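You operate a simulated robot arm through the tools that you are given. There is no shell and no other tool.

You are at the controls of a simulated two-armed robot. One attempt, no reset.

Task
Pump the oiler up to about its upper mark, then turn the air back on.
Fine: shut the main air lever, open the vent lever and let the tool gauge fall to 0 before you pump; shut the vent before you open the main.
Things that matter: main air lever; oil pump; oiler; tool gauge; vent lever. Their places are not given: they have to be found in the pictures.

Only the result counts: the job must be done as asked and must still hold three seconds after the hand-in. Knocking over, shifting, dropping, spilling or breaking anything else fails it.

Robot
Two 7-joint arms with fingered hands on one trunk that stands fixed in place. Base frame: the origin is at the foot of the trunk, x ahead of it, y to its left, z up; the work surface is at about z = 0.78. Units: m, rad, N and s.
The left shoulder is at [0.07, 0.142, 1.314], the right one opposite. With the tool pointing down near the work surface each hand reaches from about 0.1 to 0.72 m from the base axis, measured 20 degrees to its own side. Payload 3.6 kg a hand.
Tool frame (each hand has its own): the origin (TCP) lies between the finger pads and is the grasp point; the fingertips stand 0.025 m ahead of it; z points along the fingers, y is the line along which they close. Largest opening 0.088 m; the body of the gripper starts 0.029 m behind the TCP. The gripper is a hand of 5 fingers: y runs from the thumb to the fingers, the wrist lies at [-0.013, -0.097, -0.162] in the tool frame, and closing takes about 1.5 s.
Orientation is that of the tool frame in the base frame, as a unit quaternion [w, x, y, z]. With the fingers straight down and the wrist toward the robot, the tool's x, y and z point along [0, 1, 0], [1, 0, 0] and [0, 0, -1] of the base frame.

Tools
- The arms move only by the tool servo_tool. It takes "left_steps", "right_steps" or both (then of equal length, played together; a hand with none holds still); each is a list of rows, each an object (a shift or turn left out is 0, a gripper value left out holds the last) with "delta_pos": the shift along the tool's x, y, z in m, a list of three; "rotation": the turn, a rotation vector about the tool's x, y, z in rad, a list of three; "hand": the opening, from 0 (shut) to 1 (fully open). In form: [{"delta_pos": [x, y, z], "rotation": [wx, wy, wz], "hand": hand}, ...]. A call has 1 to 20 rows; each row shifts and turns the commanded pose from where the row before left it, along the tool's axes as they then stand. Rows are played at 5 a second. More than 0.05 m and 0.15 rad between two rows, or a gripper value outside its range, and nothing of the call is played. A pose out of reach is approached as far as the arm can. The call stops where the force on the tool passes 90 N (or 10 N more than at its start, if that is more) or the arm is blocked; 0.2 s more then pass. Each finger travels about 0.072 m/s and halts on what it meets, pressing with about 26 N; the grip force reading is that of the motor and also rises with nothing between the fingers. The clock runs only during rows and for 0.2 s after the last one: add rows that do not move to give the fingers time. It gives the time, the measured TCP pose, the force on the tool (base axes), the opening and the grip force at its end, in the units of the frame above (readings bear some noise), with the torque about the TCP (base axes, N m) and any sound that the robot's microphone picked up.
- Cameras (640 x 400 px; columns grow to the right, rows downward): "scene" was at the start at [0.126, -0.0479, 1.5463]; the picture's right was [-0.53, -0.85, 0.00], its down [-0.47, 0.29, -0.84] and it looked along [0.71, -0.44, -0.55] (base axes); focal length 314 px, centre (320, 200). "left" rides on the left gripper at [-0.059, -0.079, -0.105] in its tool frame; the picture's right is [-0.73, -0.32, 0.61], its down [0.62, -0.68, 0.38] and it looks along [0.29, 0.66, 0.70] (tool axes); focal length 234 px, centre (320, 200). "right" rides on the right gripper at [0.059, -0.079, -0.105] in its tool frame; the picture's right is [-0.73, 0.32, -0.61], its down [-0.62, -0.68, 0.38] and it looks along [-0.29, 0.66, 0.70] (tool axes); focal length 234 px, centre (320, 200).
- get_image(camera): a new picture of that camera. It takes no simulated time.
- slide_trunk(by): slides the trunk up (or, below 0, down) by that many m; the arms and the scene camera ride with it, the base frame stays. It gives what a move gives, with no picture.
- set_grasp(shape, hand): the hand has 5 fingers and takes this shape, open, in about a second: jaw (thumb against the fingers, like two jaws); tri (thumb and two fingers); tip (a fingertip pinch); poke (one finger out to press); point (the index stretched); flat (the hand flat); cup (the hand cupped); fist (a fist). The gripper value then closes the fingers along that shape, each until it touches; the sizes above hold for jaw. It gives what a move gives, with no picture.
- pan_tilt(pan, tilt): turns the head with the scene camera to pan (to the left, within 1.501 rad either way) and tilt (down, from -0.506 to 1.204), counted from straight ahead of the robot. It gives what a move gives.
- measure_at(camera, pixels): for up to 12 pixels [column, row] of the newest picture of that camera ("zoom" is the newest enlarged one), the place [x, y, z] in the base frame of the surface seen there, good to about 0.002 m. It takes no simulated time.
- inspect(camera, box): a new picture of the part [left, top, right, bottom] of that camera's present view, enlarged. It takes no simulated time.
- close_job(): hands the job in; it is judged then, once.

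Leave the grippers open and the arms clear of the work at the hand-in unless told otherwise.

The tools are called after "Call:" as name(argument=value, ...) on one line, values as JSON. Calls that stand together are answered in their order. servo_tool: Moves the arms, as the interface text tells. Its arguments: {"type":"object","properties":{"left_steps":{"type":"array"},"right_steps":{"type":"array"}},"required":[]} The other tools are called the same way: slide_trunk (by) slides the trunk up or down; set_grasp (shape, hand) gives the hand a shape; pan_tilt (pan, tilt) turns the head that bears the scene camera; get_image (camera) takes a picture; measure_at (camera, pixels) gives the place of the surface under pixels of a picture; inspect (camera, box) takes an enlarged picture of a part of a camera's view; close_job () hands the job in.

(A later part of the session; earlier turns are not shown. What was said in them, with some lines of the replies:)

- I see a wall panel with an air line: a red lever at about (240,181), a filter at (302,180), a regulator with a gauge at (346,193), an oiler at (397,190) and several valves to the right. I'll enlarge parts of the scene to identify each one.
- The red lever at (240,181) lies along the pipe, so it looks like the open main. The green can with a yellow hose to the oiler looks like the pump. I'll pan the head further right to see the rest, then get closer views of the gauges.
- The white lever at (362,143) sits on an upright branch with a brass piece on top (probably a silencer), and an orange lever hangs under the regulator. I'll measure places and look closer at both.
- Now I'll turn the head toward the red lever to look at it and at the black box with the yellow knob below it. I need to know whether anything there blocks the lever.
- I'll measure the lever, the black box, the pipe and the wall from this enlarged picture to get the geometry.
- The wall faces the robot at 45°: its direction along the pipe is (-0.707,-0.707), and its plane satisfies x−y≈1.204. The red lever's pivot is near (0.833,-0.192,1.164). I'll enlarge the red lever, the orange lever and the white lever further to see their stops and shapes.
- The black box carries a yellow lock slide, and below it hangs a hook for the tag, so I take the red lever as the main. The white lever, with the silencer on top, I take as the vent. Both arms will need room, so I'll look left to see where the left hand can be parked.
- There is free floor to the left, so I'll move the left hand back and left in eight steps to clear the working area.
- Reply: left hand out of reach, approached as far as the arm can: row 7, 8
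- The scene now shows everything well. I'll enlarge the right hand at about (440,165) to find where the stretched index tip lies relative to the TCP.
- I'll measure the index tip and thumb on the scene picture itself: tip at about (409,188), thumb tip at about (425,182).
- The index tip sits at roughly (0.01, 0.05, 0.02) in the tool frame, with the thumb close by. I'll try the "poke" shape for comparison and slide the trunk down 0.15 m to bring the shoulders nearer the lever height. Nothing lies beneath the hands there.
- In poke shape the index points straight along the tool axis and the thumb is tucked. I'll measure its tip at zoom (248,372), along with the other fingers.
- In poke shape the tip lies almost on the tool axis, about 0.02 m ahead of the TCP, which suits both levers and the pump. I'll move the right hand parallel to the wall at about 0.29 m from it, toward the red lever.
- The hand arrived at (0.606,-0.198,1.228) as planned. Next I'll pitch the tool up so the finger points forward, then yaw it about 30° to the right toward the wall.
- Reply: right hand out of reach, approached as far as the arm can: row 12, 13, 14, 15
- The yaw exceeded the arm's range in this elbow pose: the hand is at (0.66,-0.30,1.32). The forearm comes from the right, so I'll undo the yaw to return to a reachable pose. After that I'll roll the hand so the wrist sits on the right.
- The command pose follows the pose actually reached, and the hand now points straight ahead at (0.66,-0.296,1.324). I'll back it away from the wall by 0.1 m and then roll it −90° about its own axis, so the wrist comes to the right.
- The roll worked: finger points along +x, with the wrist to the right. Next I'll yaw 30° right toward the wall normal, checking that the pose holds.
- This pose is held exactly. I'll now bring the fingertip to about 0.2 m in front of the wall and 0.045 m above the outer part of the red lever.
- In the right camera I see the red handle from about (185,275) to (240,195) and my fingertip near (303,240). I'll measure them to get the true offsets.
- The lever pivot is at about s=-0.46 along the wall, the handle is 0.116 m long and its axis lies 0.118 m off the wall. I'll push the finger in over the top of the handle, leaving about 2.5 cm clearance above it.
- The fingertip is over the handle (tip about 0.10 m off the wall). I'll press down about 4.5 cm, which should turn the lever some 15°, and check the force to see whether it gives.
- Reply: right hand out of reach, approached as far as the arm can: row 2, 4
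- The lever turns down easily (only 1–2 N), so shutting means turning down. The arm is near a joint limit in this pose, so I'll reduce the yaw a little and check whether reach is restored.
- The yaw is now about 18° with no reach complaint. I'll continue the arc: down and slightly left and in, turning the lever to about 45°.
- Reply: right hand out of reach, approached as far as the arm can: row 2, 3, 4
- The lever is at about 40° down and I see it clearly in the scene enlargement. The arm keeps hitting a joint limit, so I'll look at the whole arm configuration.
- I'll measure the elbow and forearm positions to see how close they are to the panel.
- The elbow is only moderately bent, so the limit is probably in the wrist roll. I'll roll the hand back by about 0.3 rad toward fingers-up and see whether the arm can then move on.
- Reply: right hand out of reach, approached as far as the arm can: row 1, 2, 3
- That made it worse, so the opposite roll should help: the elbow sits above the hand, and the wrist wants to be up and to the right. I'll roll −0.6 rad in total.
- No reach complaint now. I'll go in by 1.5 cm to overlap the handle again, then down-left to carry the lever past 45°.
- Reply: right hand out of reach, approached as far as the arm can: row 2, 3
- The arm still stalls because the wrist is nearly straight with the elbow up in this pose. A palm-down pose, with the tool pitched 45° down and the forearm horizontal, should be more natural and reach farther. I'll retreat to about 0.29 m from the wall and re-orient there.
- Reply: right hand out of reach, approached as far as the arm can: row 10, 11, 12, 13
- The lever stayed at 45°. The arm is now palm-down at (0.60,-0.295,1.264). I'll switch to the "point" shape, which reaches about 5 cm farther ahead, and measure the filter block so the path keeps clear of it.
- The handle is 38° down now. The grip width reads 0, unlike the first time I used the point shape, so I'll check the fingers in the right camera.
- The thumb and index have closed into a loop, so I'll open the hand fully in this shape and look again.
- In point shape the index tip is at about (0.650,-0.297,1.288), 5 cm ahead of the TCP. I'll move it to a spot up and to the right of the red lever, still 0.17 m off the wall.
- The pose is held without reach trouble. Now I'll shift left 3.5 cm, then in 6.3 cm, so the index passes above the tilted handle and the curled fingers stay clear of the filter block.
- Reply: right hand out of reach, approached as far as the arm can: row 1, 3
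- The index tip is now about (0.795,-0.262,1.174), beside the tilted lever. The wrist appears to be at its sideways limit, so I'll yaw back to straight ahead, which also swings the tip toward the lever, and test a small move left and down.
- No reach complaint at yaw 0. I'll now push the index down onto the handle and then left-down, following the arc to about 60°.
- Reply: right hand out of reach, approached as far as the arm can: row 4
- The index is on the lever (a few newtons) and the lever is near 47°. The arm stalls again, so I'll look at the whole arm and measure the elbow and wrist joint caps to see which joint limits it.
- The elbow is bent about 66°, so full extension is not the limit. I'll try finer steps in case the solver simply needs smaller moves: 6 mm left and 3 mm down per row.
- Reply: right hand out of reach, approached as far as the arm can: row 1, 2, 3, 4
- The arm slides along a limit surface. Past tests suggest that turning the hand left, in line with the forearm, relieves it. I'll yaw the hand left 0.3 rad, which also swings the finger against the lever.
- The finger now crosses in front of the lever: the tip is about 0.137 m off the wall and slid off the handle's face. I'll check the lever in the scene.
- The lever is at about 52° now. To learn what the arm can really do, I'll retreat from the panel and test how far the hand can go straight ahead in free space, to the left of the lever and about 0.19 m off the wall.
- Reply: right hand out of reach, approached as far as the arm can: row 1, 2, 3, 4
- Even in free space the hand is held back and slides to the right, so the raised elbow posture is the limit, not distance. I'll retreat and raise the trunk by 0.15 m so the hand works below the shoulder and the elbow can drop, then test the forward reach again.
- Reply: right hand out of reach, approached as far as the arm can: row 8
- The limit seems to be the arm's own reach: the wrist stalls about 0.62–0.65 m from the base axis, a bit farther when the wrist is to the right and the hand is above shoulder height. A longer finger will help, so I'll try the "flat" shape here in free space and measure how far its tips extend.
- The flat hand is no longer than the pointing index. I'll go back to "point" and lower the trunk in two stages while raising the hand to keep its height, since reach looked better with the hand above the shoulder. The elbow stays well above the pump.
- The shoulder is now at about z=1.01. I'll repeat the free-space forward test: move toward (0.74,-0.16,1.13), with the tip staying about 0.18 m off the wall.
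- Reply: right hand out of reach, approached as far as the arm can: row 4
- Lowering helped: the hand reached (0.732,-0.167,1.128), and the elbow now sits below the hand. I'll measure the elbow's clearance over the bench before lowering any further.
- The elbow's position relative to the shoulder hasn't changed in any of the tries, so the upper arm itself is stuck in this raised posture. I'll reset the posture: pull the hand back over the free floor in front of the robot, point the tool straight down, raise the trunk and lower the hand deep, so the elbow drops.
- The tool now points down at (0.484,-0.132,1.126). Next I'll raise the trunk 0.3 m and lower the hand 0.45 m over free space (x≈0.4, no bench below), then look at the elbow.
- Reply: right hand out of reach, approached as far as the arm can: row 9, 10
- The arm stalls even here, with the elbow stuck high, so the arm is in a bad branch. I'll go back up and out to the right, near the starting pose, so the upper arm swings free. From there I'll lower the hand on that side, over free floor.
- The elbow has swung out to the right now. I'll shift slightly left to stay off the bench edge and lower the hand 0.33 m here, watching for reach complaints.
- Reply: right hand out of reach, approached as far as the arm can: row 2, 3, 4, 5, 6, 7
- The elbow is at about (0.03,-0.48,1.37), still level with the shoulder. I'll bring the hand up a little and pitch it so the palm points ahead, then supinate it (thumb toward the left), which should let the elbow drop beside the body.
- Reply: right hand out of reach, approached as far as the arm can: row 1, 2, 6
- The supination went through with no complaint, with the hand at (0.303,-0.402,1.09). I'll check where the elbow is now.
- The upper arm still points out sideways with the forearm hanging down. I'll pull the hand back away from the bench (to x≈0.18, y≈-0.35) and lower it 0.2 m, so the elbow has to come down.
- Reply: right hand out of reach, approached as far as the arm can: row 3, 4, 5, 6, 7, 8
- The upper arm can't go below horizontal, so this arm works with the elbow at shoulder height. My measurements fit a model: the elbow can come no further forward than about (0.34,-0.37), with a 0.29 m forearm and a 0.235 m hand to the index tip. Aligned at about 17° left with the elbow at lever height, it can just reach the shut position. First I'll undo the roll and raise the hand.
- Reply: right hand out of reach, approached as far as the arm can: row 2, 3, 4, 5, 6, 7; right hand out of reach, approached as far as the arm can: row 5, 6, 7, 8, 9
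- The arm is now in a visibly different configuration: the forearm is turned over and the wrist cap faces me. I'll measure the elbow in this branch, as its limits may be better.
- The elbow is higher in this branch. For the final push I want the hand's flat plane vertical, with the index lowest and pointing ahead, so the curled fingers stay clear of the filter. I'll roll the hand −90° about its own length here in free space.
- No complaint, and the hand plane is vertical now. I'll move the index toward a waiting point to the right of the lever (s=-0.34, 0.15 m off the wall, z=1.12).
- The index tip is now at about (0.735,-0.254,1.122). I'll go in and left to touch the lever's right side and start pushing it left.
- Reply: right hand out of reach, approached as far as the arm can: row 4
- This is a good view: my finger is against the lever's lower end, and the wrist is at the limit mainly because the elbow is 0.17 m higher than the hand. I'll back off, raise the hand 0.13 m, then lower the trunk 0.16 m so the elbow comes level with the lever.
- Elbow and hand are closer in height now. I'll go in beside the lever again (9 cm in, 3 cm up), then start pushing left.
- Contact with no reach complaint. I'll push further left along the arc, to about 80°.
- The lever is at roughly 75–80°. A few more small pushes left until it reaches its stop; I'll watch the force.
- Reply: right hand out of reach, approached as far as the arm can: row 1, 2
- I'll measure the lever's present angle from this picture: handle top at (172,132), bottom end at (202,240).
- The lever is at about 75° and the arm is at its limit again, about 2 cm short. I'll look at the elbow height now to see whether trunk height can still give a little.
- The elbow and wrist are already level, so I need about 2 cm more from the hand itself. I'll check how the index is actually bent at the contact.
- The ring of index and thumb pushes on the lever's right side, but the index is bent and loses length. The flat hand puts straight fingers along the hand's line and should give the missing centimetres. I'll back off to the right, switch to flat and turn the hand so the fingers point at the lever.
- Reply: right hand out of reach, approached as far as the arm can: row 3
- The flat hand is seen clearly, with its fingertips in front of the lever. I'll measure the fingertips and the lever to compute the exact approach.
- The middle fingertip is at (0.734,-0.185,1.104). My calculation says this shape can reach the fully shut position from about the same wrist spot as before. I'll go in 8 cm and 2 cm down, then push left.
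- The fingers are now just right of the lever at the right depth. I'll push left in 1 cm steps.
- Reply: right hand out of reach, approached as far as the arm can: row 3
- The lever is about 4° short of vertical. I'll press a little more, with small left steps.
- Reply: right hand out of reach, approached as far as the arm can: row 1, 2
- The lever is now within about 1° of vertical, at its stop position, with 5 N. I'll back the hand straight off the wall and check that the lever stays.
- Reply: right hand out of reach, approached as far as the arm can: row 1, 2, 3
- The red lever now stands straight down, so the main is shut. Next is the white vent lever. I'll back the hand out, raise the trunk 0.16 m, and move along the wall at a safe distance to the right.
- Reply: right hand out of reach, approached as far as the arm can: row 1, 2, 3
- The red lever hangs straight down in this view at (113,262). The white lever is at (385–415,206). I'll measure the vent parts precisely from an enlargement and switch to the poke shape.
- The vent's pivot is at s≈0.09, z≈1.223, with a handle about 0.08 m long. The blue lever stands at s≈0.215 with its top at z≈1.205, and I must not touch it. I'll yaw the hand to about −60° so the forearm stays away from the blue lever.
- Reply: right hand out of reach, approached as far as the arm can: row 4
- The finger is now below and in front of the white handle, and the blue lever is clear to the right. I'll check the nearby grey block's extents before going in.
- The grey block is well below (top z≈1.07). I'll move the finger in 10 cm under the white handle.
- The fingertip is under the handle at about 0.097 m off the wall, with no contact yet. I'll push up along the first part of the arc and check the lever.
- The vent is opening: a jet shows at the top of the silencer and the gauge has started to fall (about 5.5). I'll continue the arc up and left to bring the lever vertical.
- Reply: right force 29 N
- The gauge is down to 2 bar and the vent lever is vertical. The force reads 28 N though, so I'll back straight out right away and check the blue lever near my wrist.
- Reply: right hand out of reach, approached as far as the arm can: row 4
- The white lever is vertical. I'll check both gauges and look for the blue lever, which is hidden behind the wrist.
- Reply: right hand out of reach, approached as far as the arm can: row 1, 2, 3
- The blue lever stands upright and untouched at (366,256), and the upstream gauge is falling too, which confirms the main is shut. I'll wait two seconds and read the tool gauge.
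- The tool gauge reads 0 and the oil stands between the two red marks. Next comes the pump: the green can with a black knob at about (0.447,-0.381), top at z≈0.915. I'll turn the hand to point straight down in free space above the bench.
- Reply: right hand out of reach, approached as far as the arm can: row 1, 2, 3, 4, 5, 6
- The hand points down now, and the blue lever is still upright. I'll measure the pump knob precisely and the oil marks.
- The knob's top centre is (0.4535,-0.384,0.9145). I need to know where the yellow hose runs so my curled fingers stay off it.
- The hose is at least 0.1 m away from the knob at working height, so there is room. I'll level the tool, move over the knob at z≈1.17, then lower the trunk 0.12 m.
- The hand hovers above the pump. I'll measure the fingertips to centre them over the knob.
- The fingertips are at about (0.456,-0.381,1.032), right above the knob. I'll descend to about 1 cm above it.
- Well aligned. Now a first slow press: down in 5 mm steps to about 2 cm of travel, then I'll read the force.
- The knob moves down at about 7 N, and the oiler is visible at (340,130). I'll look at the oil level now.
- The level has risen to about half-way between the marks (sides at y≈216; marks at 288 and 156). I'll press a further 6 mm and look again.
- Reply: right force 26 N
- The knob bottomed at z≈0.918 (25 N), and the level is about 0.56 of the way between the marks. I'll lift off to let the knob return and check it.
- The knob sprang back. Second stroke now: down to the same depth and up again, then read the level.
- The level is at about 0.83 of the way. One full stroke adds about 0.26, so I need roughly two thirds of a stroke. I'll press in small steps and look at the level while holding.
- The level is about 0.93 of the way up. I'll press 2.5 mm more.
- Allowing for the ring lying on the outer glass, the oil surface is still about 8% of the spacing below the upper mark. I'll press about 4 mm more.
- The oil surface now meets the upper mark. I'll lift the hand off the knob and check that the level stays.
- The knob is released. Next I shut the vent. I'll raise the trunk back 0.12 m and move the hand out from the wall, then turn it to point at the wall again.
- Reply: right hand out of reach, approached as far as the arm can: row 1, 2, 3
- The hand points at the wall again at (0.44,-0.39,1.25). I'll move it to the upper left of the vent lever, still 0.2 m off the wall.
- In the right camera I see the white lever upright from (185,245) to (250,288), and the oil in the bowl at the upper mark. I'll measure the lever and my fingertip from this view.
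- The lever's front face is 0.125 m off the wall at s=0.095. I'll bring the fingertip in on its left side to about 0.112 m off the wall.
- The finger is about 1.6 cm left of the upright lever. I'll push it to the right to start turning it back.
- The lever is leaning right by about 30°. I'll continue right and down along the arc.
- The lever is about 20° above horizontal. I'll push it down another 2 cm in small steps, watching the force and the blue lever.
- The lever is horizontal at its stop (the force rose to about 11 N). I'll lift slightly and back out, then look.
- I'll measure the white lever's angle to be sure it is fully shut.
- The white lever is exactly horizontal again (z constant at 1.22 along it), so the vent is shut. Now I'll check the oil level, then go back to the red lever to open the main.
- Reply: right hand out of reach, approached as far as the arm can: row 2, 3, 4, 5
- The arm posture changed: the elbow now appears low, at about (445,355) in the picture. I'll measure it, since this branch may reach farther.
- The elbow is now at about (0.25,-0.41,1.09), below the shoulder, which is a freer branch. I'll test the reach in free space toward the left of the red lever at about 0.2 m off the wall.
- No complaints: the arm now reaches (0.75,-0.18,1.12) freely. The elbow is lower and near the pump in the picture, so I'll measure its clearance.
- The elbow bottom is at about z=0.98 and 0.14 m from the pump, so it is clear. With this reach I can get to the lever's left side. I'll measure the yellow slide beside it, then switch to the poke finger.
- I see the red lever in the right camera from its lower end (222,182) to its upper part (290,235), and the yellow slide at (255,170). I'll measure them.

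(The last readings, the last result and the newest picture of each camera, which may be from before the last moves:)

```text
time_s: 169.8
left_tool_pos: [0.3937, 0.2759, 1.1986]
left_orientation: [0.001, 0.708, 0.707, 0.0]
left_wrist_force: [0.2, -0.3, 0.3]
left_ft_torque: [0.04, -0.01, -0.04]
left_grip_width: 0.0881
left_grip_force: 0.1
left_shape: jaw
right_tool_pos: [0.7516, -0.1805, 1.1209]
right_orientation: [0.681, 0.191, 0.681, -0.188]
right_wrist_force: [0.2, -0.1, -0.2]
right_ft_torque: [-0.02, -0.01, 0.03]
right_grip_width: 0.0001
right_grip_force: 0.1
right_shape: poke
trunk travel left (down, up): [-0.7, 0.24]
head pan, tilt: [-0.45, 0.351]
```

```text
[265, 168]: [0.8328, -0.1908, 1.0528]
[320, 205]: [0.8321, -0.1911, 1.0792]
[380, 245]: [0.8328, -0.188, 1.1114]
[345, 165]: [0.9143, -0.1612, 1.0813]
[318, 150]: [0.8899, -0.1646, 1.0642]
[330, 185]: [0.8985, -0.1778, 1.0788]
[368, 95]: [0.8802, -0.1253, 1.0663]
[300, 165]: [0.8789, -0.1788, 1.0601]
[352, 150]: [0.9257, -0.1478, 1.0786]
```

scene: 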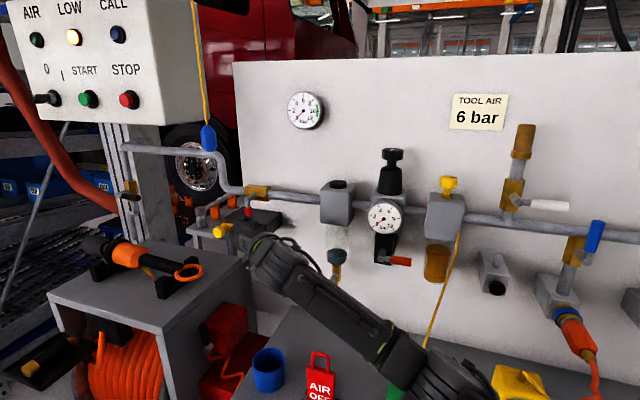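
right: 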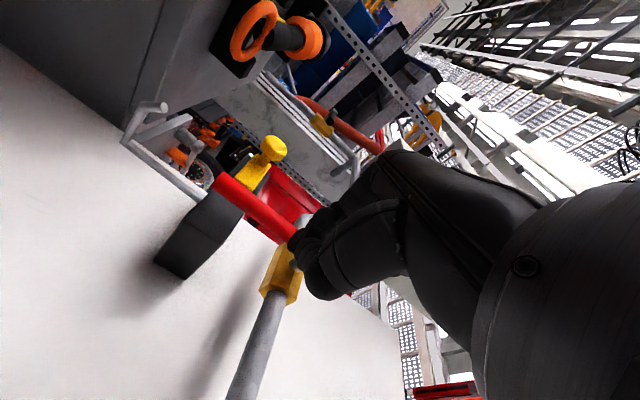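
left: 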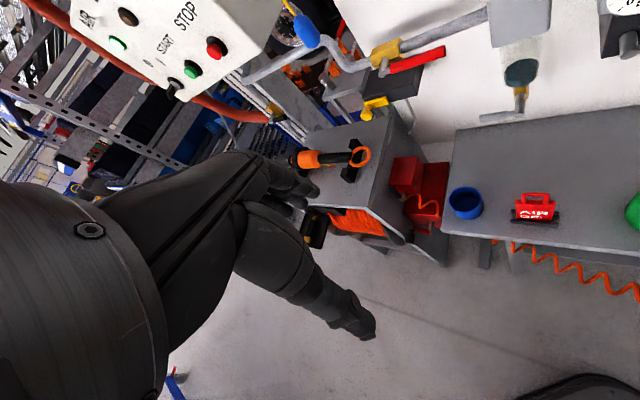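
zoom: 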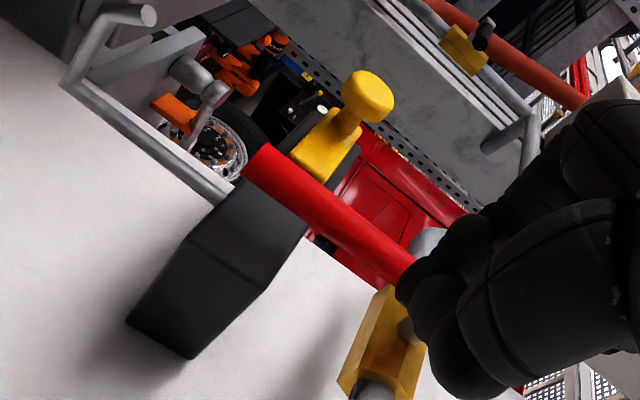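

The lever hangs at s≈-0.454; the slide's right end is at s≈-0.495, with its top near z=1.08. I'll pass the finger in front of the lever to its left side at z≈1.108, still 0.17 m off the wall.

Call:
servo_tool(right_steps=[{"delta_pos": [0.0043, 0.028, 0.0069]}, {"delta_pos": [0.0043, 0.028, 0.0069]}, {"delta_pos": [0.0043, 0.028, 0.0069]}, {}])

Call:
inspect(camera="scene", box=[170, 150, 330, 290])

Call:
get_image(camera="right")

```text
time_s: 170.8
left_tool_pos: [0.3948, 0.2749, 1.1998]
left_orientation: [0.0, 0.707, 0.707, 0.001]
left_wrist_force: [-0.7, -0.3, -0.4]
left_ft_torque: [0.02, -0.02, -0.01]
left_grip_width: 0.0877
left_grip_force: 0.0
left_shape: jaw
right_tool_pos: [0.8121, -0.1191, 1.1061]
right_orientation: [0.681, 0.19, 0.681, -0.189]
right_wrist_force: [-0.5, 0.1, 0.7]
right_ft_torque: [0.02, 0.03, 0.03]
right_grip_width: 0.0
right_grip_force: 0.1
right_shape: poke
trunk travel left (down, up): [-0.7, 0.24]
head pan, tilt: [-0.45, 0.351]
```

```text
2.86 times, centred on (250, 220) of scene
```

zoom: 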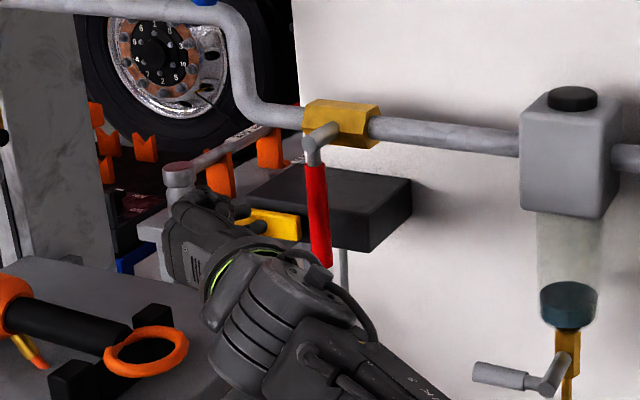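

```text
taken
```

right: 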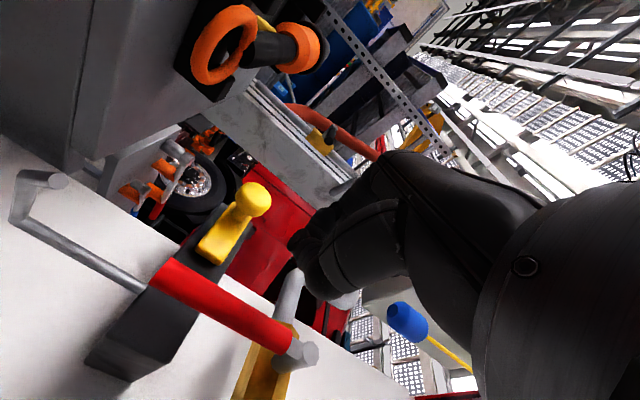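

The finger is now left of the lever without any reach problem. I'll move it in to about 0.112 m off the wall.

Call:
servo_tool(right_steps=[{"delta_pos": [-0.001, -0.0103, 0.029]}, {"delta_pos": [-0.001, -0.0103, 0.029]}, {}])

Call:
inspect(camera="scene", box=[190, 160, 310, 270])

Call:
inspect(camera="right", box=[100, 130, 380, 400])

```text
time_s: 171.6
left_tool_pos: [0.394, 0.2774, 1.199]
left_orientation: [0.001, 0.706, 0.708, 0.0]
left_wrist_force: [0.1, -0.2, 0.9]
left_ft_torque: [-0.03, -0.01, 0.0]
left_grip_width: 0.0878
left_grip_force: 0.1
left_shape: jaw
right_tool_pos: [0.8509, -0.1647, 1.111]
right_orientation: [0.682, 0.19, 0.681, -0.188]
right_wrist_force: [-1.7, 7.5, -0.4]
right_ft_torque: [0.13, 0.02, -0.14]
right_grip_width: 0.0
right_grip_force: 0.1
right_shape: poke
trunk travel left (down, up): [-0.7, 0.24]
head pan, tilt: [-0.45, 0.351]
```

```text
3.64 times, centred on (250, 215) of scene
```

zoom: 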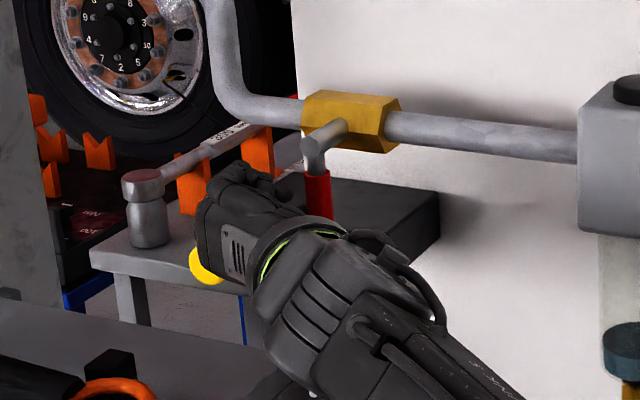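

```text
1.48 times, centred on (240, 265) of right
```

zoom: 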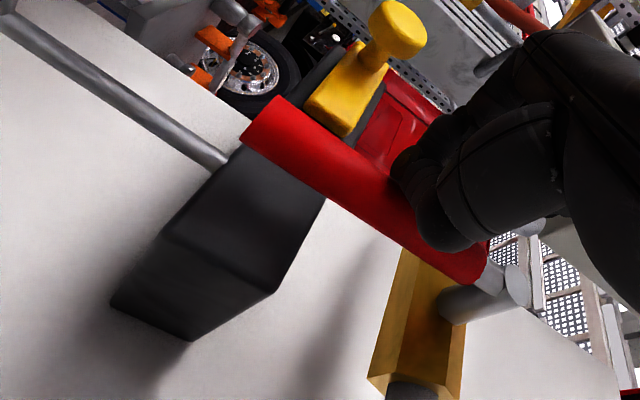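

There is light contact (about 8 N): the thumb is touching the lever's front. I'll ease out 3 mm and push right along the arc.

Call:
servo_tool(right_steps=[{"delta_pos": [0.002, -0.0139, -0.0065]}, {"delta_pos": [0.004, -0.0146, -0.0036]}, {"delta_pos": [0.004, -0.0146, -0.0036]}, {}])

Call:
inspect(camera="scene", box=[190, 160, 310, 270])

Call:
inspect(camera="right", box=[100, 130, 380, 400])

```text
time_s: 172.6
left_tool_pos: [0.3945, 0.2765, 1.1994]
left_orientation: [0.0, 0.708, 0.707, 0.0]
left_wrist_force: [-0.5, -0.6, -0.7]
left_ft_torque: [0.0, -0.04, 0.04]
left_grip_width: 0.0878
left_grip_force: 0.0
left_shape: jaw
right_tool_pos: [0.8173, -0.1953, 1.1009]
right_orientation: [0.681, 0.191, 0.681, -0.19]
right_wrist_force: [2.8, 3.4, 0.1]
right_ft_torque: [-0.03, -0.01, 0.11]
right_grip_width: 0.0
right_grip_force: 0.1
right_shape: poke
trunk travel left (down, up): [-0.7, 0.24]
head pan, tilt: [-0.45, 0.351]
```

```text
3.64 times, centred on (250, 215) of scene
```

zoom: 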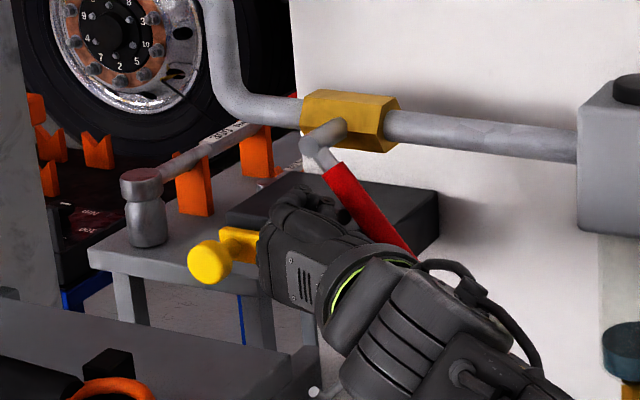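

```text
1.48 times, centred on (240, 265) of right
```

zoom: 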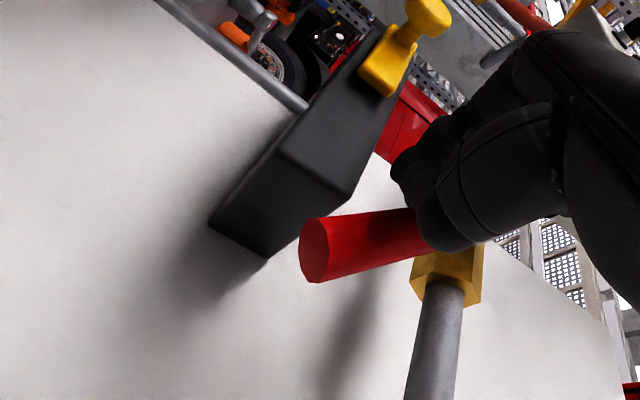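

The lever is swinging right, now about 40° from vertical. I'll continue right and then up to bring it horizontal.

Call:
servo_tool(right_steps=[{"delta_pos": [-0.0015, -0.0155, -0.0025]}, {"delta_pos": [-0.0015, -0.0155, -0.0025]}, {"delta_pos": [-0.0115, -0.0135, -0.0033]}, {"delta_pos": [-0.0115, -0.0135, -0.0033]}, {}])

Call:
inspect(camera="scene", box=[190, 150, 330, 270])

Call:
inspect(camera="right", box=[100, 130, 380, 400])

```text
time_s: 173.8
left_tool_pos: [0.3961, 0.277, 1.199]
left_orientation: [0.001, 0.707, 0.707, -0.001]
left_wrist_force: [0.3, -0.3, 0.9]
left_ft_torque: [0.02, -0.03, 0.02]
left_grip_width: 0.0877
left_grip_force: 0.1
left_shape: jaw
right_tool_pos: [0.7766, -0.2378, 1.1247]
right_orientation: [0.68, 0.191, 0.682, -0.19]
right_wrist_force: [3.8, 2.2, -3.0]
right_ft_torque: [-0.02, 0.09, 0.06]
right_grip_width: 0.0
right_grip_force: 0.0
right_shape: poke
trunk travel left (down, up): [-0.7, 0.24]
head pan, tilt: [-0.45, 0.351]
```

```text
3.33 times, centred on (260, 210) of scene
```

zoom: 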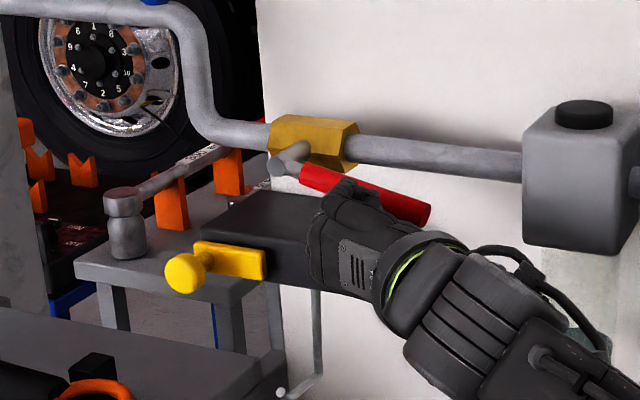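

```text
1.48 times, centred on (240, 265) of right
```

zoom: 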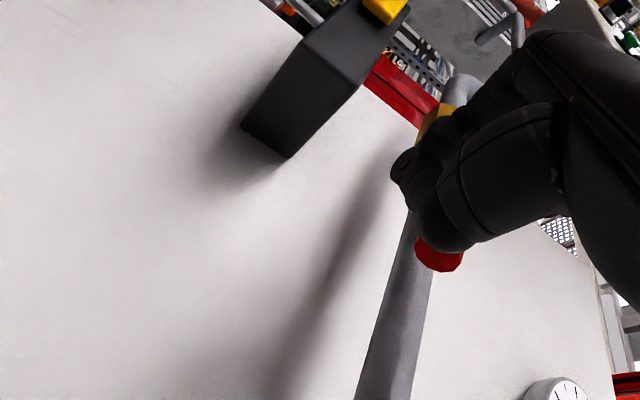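

The lever is within about 10° of horizontal. I'll push up in small steps until it reaches its stop.

Call:
servo_tool(right_steps=[{"delta_pos": [-0.006, 0.0, 0.0]}, {"delta_pos": [-0.006, 0.0, 0.0]}, {}])

Call:
inspect(camera="scene", box=[190, 150, 330, 270])

Call:
measure_at(camera="zoom", pixels=[[310, 175], [285, 160], [425, 195], [360, 182]])

```text
time_s: 174.6
left_tool_pos: [0.396, 0.2755, 1.1992]
left_orientation: [0.0, 0.708, 0.707, 0.0]
left_wrist_force: [-0.5, -0.1, -0.1]
left_ft_torque: [-0.01, 0.01, 0.01]
left_grip_width: 0.0876
left_grip_force: 0.1
left_shape: jaw
right_tool_pos: [0.7761, -0.2399, 1.1375]
right_orientation: [0.68, 0.19, 0.682, -0.19]
right_wrist_force: [-1.6, 0.0, -6.1]
right_ft_torque: [-0.02, 0.05, 0.02]
right_grip_width: 0.0
right_grip_force: 0.2
right_shape: poke
trunk travel left (down, up): [-0.7, 0.24]
head pan, tilt: [-0.45, 0.351]
```

```text
3.33 times, centred on (260, 210) of scene
```

zoom: 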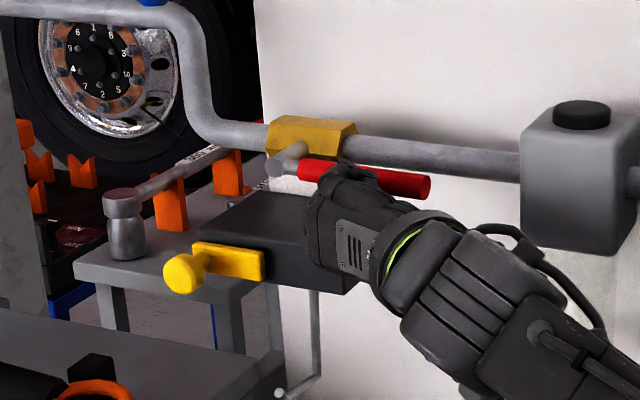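

```text
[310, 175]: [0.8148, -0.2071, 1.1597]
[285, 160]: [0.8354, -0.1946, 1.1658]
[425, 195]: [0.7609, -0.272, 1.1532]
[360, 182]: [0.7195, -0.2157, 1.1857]
```

About 3–4° remain compared with the starting measurements. One more small push up.

Call:
servo_tool(right_steps=[{"delta_pos": [-0.004, 0.0, 0.0]}, {"delta_pos": [-0.003, 0.0, 0.0]}, {}])

Call:
inspect(camera="scene", box=[190, 150, 330, 270])

Call:
measure_at(camera="zoom", pixels=[[310, 172], [285, 160], [425, 182], [420, 190], [312, 165]])

```text
time_s: 175.4
left_tool_pos: [0.3971, 0.275, 1.1994]
left_orientation: [0.0, 0.707, 0.707, -0.001]
left_wrist_force: [-0.4, 0.3, -0.3]
left_ft_torque: [0.0, 0.01, -0.03]
left_grip_width: 0.0876
left_grip_force: 0.2
left_shape: jaw
right_tool_pos: [0.781, -0.2393, 1.1426]
right_orientation: [0.679, 0.19, 0.683, -0.189]
right_wrist_force: [-10.5, 2.6, -23.8]
right_ft_torque: [-0.05, 0.21, 0.04]
right_grip_width: 0.0
right_grip_force: 0.1
right_shape: poke
trunk travel left (down, up): [-0.7, 0.24]
head pan, tilt: [-0.45, 0.351]
```

```text
3.33 times, centred on (260, 210) of scene
```

zoom: 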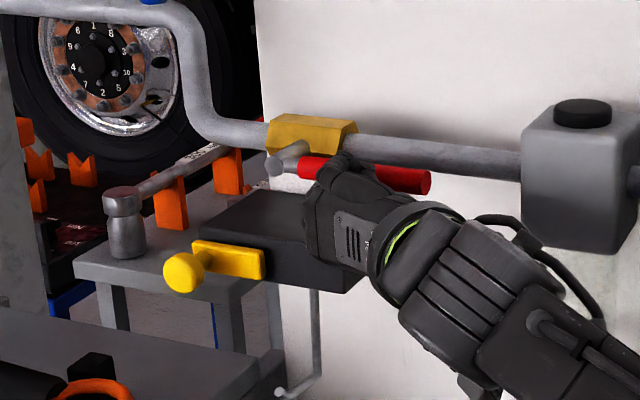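

```text
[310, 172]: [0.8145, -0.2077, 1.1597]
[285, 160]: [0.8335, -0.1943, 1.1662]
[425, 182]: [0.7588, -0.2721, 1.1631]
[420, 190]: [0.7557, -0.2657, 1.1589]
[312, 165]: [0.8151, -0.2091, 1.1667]
```

The force rose to 24 N, so the lever is at its stop and horizontal. I'll release downward and back out from the wall.

Call:
servo_tool(right_steps=[{"delta_pos": [0.014, 0.0, 0.0]}, {"delta_pos": [0.004, 0.0072, -0.0291]}, {"delta_pos": [0, 0.0072, -0.0291]}, {"delta_pos": [0, 0.0095, -0.0388]}, {"delta_pos": [0, 0.0095, -0.0388]}, {}])

Call:
get_image(camera="scene")

Call:
inspect(camera="scene", box=[220, 70, 480, 290])

```text
time_s: 176.8
left_tool_pos: [0.3954, 0.2756, 1.2001]
left_orientation: [0.0, 0.707, 0.707, 0.0]
left_wrist_force: [-0.7, 0.0, -0.2]
left_ft_torque: [-0.02, 0.03, -0.02]
left_grip_width: 0.0875
left_grip_force: 0.1
left_shape: jaw
right_tool_pos: [0.6786, -0.1377, 1.1258]
right_orientation: [0.681, 0.19, 0.681, -0.19]
right_wrist_force: [1.3, 0.3, 0.0]
right_ft_torque: [-0.01, 0.02, 0.0]
right_grip_width: 0.0001
right_grip_force: 0.1
right_shape: poke
trunk travel left (down, up): [-0.7, 0.24]
head pan, tilt: [-0.45, 0.351]
```

```text
taken
```

scene: 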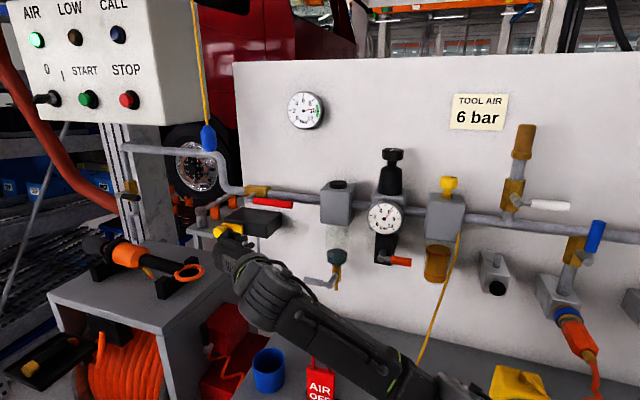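

```text
1.82 times, centred on (350, 180) of scene
```

zoom: 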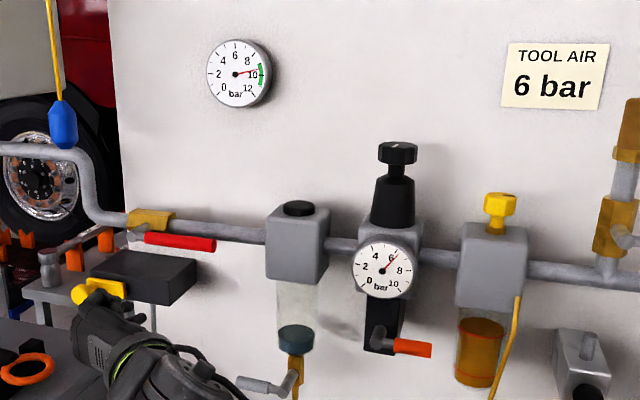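

Air is back: the AIR lamp is lit, the supply gauge reads about 10, the tool gauge reads about 6, and the red lever lies along the pipe. I'll withdraw the right hand from the panel and set it back to the open jaw shape.

Call:
servo_tool(right_steps=[{"delta_pos": [-0.03, -0.023, -0.025]}, {"delta_pos": [-0.03, -0.023, -0.025]}, {"delta_pos": [-0.03, -0.023, -0.025]}, {}])

Call:
slide_trunk(by=0.12)

Call:
set_grasp(shape="jaw", hand="right")

Call:
pan_tilt(pan=-0.8, tilt=0.55)

Call:
get_image(camera="scene")

```text
time_s: 177.8
left_tool_pos: [0.3946, 0.2762, 1.1998]
left_orientation: [0.001, 0.708, 0.707, 0.0]
left_wrist_force: [-0.3, -0.2, 0.5]
left_ft_torque: [0.0, -0.02, -0.02]
left_grip_width: 0.0879
left_grip_force: 0.2
left_shape: jaw
right_tool_pos: [0.5795, -0.1589, 1.2188]
right_orientation: [0.681, 0.19, 0.682, -0.189]
right_wrist_force: [1.5, -1.1, 0.2]
right_ft_torque: [0.02, -0.01, -0.01]
right_grip_width: 0.0001
right_grip_force: 0.0
right_shape: poke
trunk travel left (down, up): [-0.7, 0.24]
head pan, tilt: [-0.45, 0.351]
```

```text
time_s: 179.3
left_tool_pos: [0.3956, 0.2763, 1.3202]
left_orientation: [0.0, 0.707, 0.708, 0.0]
left_wrist_force: [-0.9, -0.1, 0.1]
left_ft_torque: [0.01, -0.03, -0.03]
left_grip_width: 0.0878
left_grip_force: 0.0
left_shape: jaw
right_tool_pos: [0.5804, -0.1577, 1.3399]
right_orientation: [0.681, 0.19, 0.682, -0.189]
right_wrist_force: [-0.8, -0.1, 0.8]
right_ft_torque: [-0.01, 0.01, -0.02]
right_grip_width: 0.0003
right_grip_force: 0.1
right_shape: poke
trunk travel left (down, up): [-0.82, 0.12]
head pan, tilt: [-0.45, 0.351]
```

```text
time_s: 180.2
left_tool_pos: [0.3953, 0.2764, 1.3202]
left_orientation: [0.0, 0.707, 0.707, 0.001]
left_wrist_force: [0.4, -0.1, 0.2]
left_ft_torque: [0.03, -0.02, 0.03]
left_grip_width: 0.0877
left_grip_force: 0.0
left_shape: jaw
right_tool_pos: [0.5788, -0.1589, 1.3396]
right_orientation: [0.681, 0.191, 0.681, -0.189]
right_wrist_force: [1.1, -0.2, -0.3]
right_ft_torque: [0.01, 0.0, -0.01]
right_grip_width: 0.088
right_grip_force: 0.1
right_shape: jaw
trunk travel left (down, up): [-0.82, 0.12]
head pan, tilt: [-0.45, 0.351]
```

```text
time_s: 181.1
left_tool_pos: [0.3939, 0.2756, 1.3193]
left_orientation: [0.0, 0.707, 0.707, -0.001]
left_wrist_force: [0.1, -0.8, -0.5]
left_ft_torque: [-0.01, 0.01, 0.02]
left_grip_width: 0.0877
left_grip_force: 0.0
left_shape: jaw
right_tool_pos: [0.5788, -0.1582, 1.3396]
right_orientation: [0.681, 0.191, 0.681, -0.189]
right_wrist_force: [-1.2, 0.1, -0.3]
right_ft_torque: [0.01, -0.03, 0.03]
right_grip_width: 0.0879
right_grip_force: 0.0
right_shape: jaw
trunk travel left (down, up): [-0.82, 0.12]
head pan, tilt: [-0.799, 0.55]
```

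```text
taken
```

scene: 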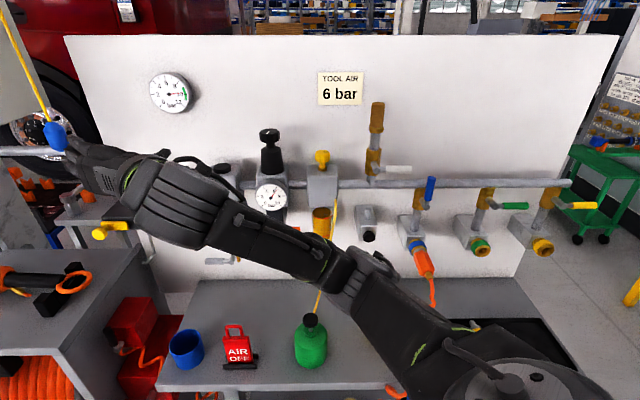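

The hands are open. I'll pull the right arm back nearer the body so the panel is clear and visible.

Call:
servo_tool(right_steps=[{"delta_pos": [-0.007, -0.0093, -0.041]}, {"delta_pos": [-0.007, -0.0093, -0.041]}, {"delta_pos": [-0.007, -0.0093, -0.041]}, {}])

Call:
get_image(camera="scene")

Call:
inspect(camera="scene", box=[240, 120, 420, 280])

```text
time_s: 182.1
left_tool_pos: [0.3926, 0.2758, 1.3211]
left_orientation: [0.002, 0.707, 0.707, 0.002]
left_wrist_force: [-1.1, -0.4, 0.8]
left_ft_torque: [0.0, 0.0, 0.04]
left_grip_width: 0.0877
left_grip_force: 0.1
left_shape: jaw
right_tool_pos: [0.4604, -0.1204, 1.3614]
right_orientation: [0.681, 0.191, 0.681, -0.189]
right_wrist_force: [0.1, -0.8, 0.3]
right_ft_torque: [-0.01, 0.01, 0.02]
right_grip_width: 0.0878
right_grip_force: 0.0
right_shape: jaw
right hand out of reach, approached as far as the arm can: row 3
trunk travel left (down, up): [-0.82, 0.12]
head pan, tilt: [-0.799, 0.55]
```

```text
taken
```

scene: 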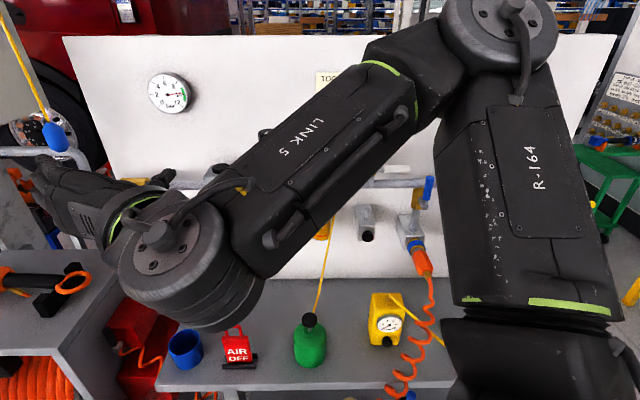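

```text
2.50 times, centred on (330, 200) of scene
```

zoom: 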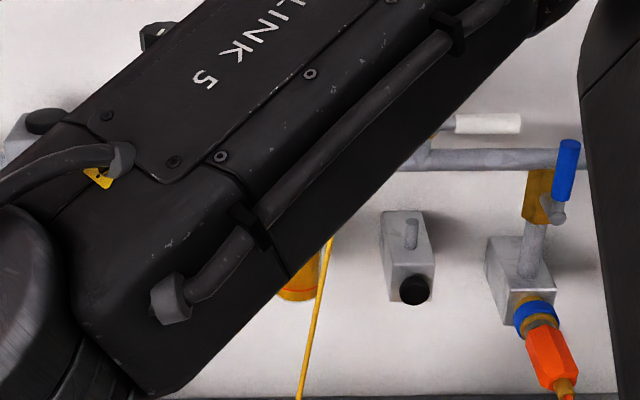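

The bench items are all in place. The arm blocks this view of the gauges, so I'll look with the left-hand camera too.

Call:
get_image(camera="left")

Call:
get_image(camera="right")

```text
taken
```

left: 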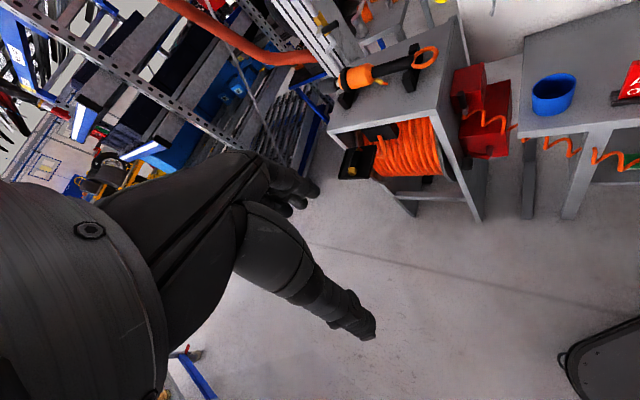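

```text
taken
```

right: 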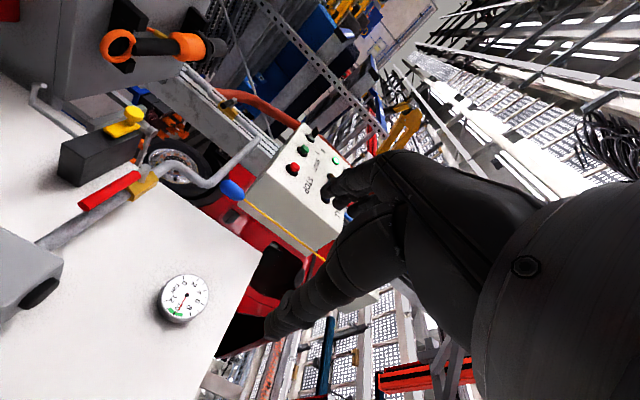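

The red lever lies along the pipe and the supply gauge is in its green zone. I'll shift the right hand to the right, well off the panel, to view the oiler and the tool gauge one last time.

Call:
servo_tool(right_steps=[{"delta_pos": [-0.01, -0.037, 0.0084]}, {"delta_pos": [-0.01, -0.037, 0.0084]}, {"delta_pos": [-0.01, -0.037, 0.0084]}, {"delta_pos": [-0.01, -0.037, 0.0084]}, {"delta_pos": [-0.01, -0.037, 0.0084]}, {}])

Call:
get_image(camera="scene")

```text
time_s: 183.5
left_tool_pos: [0.3956, 0.2758, 1.3185]
left_orientation: [0.0, 0.707, 0.707, -0.001]
left_wrist_force: [1.1, 0.0, 0.7]
left_ft_torque: [0.0, -0.02, 0.02]
left_grip_width: 0.0873
left_grip_force: 0.1
left_shape: jaw
right_tool_pos: [0.4327, -0.2911, 1.4303]
right_orientation: [0.68, 0.19, 0.682, -0.191]
right_wrist_force: [0.6, 0.6, -0.7]
right_ft_torque: [0.0, 0.02, -0.03]
right_grip_width: 0.0879
right_grip_force: 0.0
right_shape: jaw
right hand out of reach, approached as far as the arm can: row 1, 2, 3
trunk travel left (down, up): [-0.82, 0.12]
head pan, tilt: [-0.799, 0.55]
```

```text
taken
```

scene: 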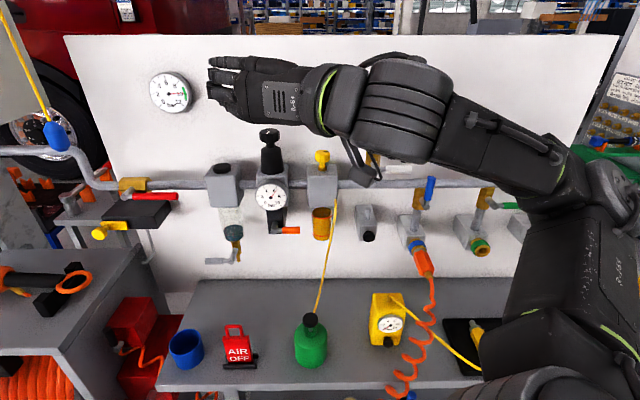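

Now the panel below the arm is visible. I'll enlarge the oiler, the tool gauge, the supply gauge and the red lever.

Call:
inspect(camera="scene", box=[245, 160, 350, 250])

Call:
inspect(camera="scene", box=[140, 60, 205, 120])

Call:
inspect(camera="scene", box=[80, 160, 200, 260])

Call:
inspect(camera="scene", box=[350, 130, 530, 270])

```text
4.44 times, centred on (298, 205) of scene
```

zoom: 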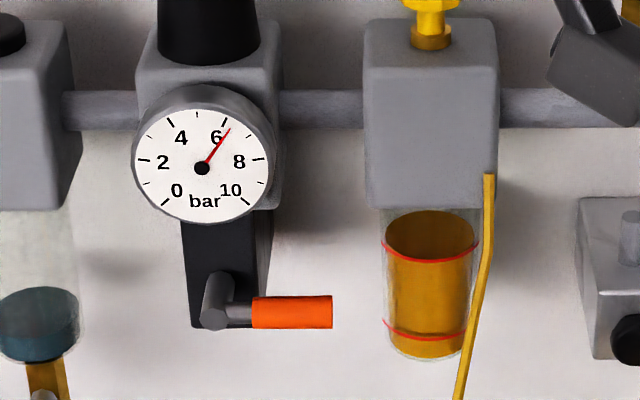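

```text
6.67 times, centred on (172, 90) of scene
```

zoom: 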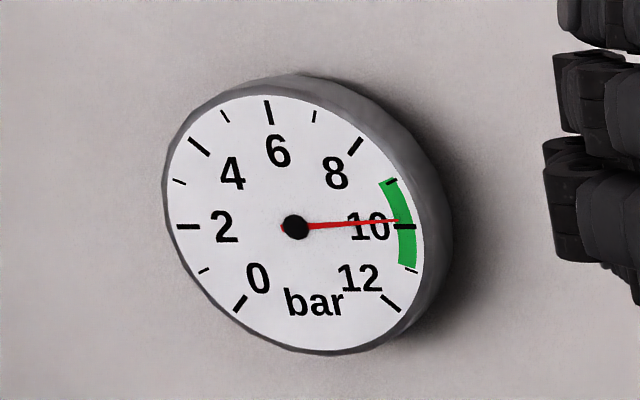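

```text
4.00 times, centred on (140, 210) of scene
```

zoom: 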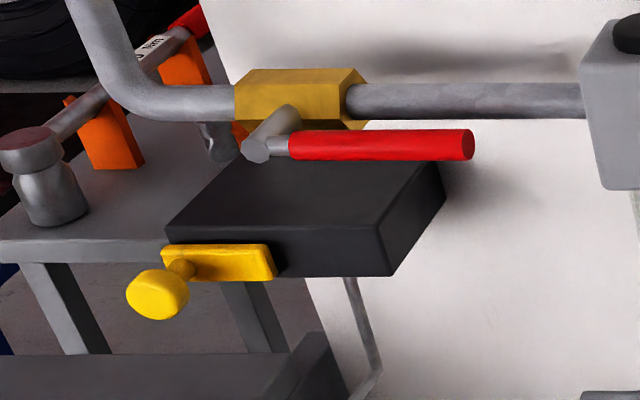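

```text
2.86 times, centred on (440, 200) of scene
```

zoom: 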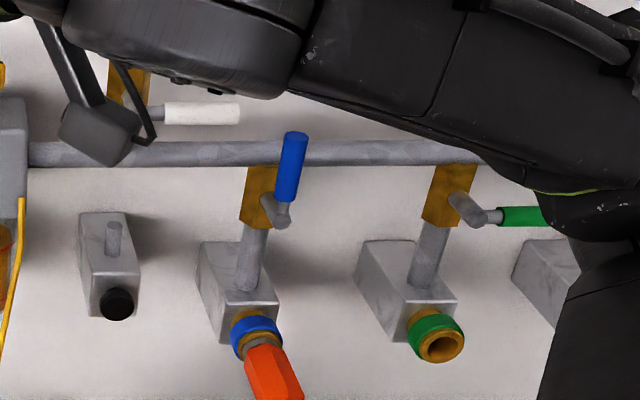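

Everything checks out:
- The tool gauge is at about 6 bar and the supply at about 10 bar.
- The red main lever lies along the pipe, the white vent is shut, and the blue and green levers are unchanged.
- The oil is at the upper mark.

Both hands are open and clear of the panel. I'll wait two seconds and look once more before handing in.

Call:
servo_tool(right_steps=[{}, {}, {}, {}, {}, {}, {}, {}, {}, {}])

Call:
inspect(camera="scene", box=[245, 160, 350, 250])

```text
time_s: 185.7
left_tool_pos: [0.396, 0.2767, 1.3203]
left_orientation: [0.0, 0.707, 0.707, 0.001]
left_wrist_force: [-0.1, -0.6, 0.4]
left_ft_torque: [0.02, 0.03, 0.01]
left_grip_width: 0.0877
left_grip_force: 0.1
left_shape: jaw
right_tool_pos: [0.4314, -0.2919, 1.4315]
right_orientation: [0.681, 0.19, 0.681, -0.189]
right_wrist_force: [-0.2, -0.4, 0.2]
right_ft_torque: [0.0, -0.01, 0.04]
right_grip_width: 0.0882
right_grip_force: 0.1
right_shape: jaw
trunk travel left (down, up): [-0.82, 0.12]
head pan, tilt: [-0.799, 0.55]
```

```text
4.44 times, centred on (298, 205) of scene
```

zoom: 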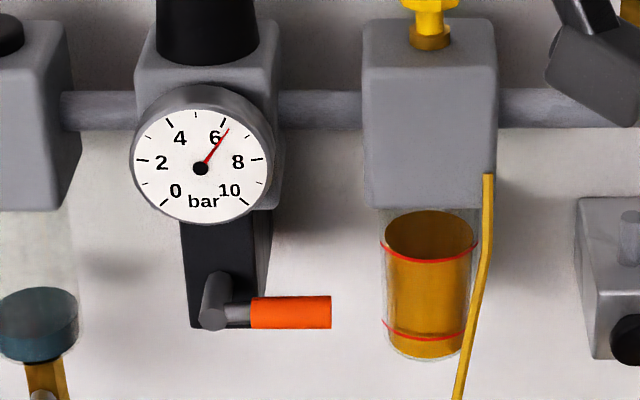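

The state holds: pressure is steady at about 6 bar and the oil is at the upper mark. I'm handing the job in.

Call:
close_job()

```text
The job is handed in.
```

The oiler is filled to about its upper mark and the air is back on; I've handed the job in.

- **Order of work:** I shut the red main air lever, opened the white vent lever and let the tool gauge fall to 0. Then I pumped about two and a half strokes, shut the vent, and opened the main.
- **Readings just before hand-in:** the tool gauge was steady at about 6 bar, the supply gauge read about 10 bar, and the oil sat at the upper mark. The tool gauge and oil level had not moved when I looked again two seconds later.
- **Everything else:** the blue and green levers and the items on the bench looked unmoved. I did not see the yellow outlet lever in the last pictures because the arm hid it. Both hands were left open and off the panel.
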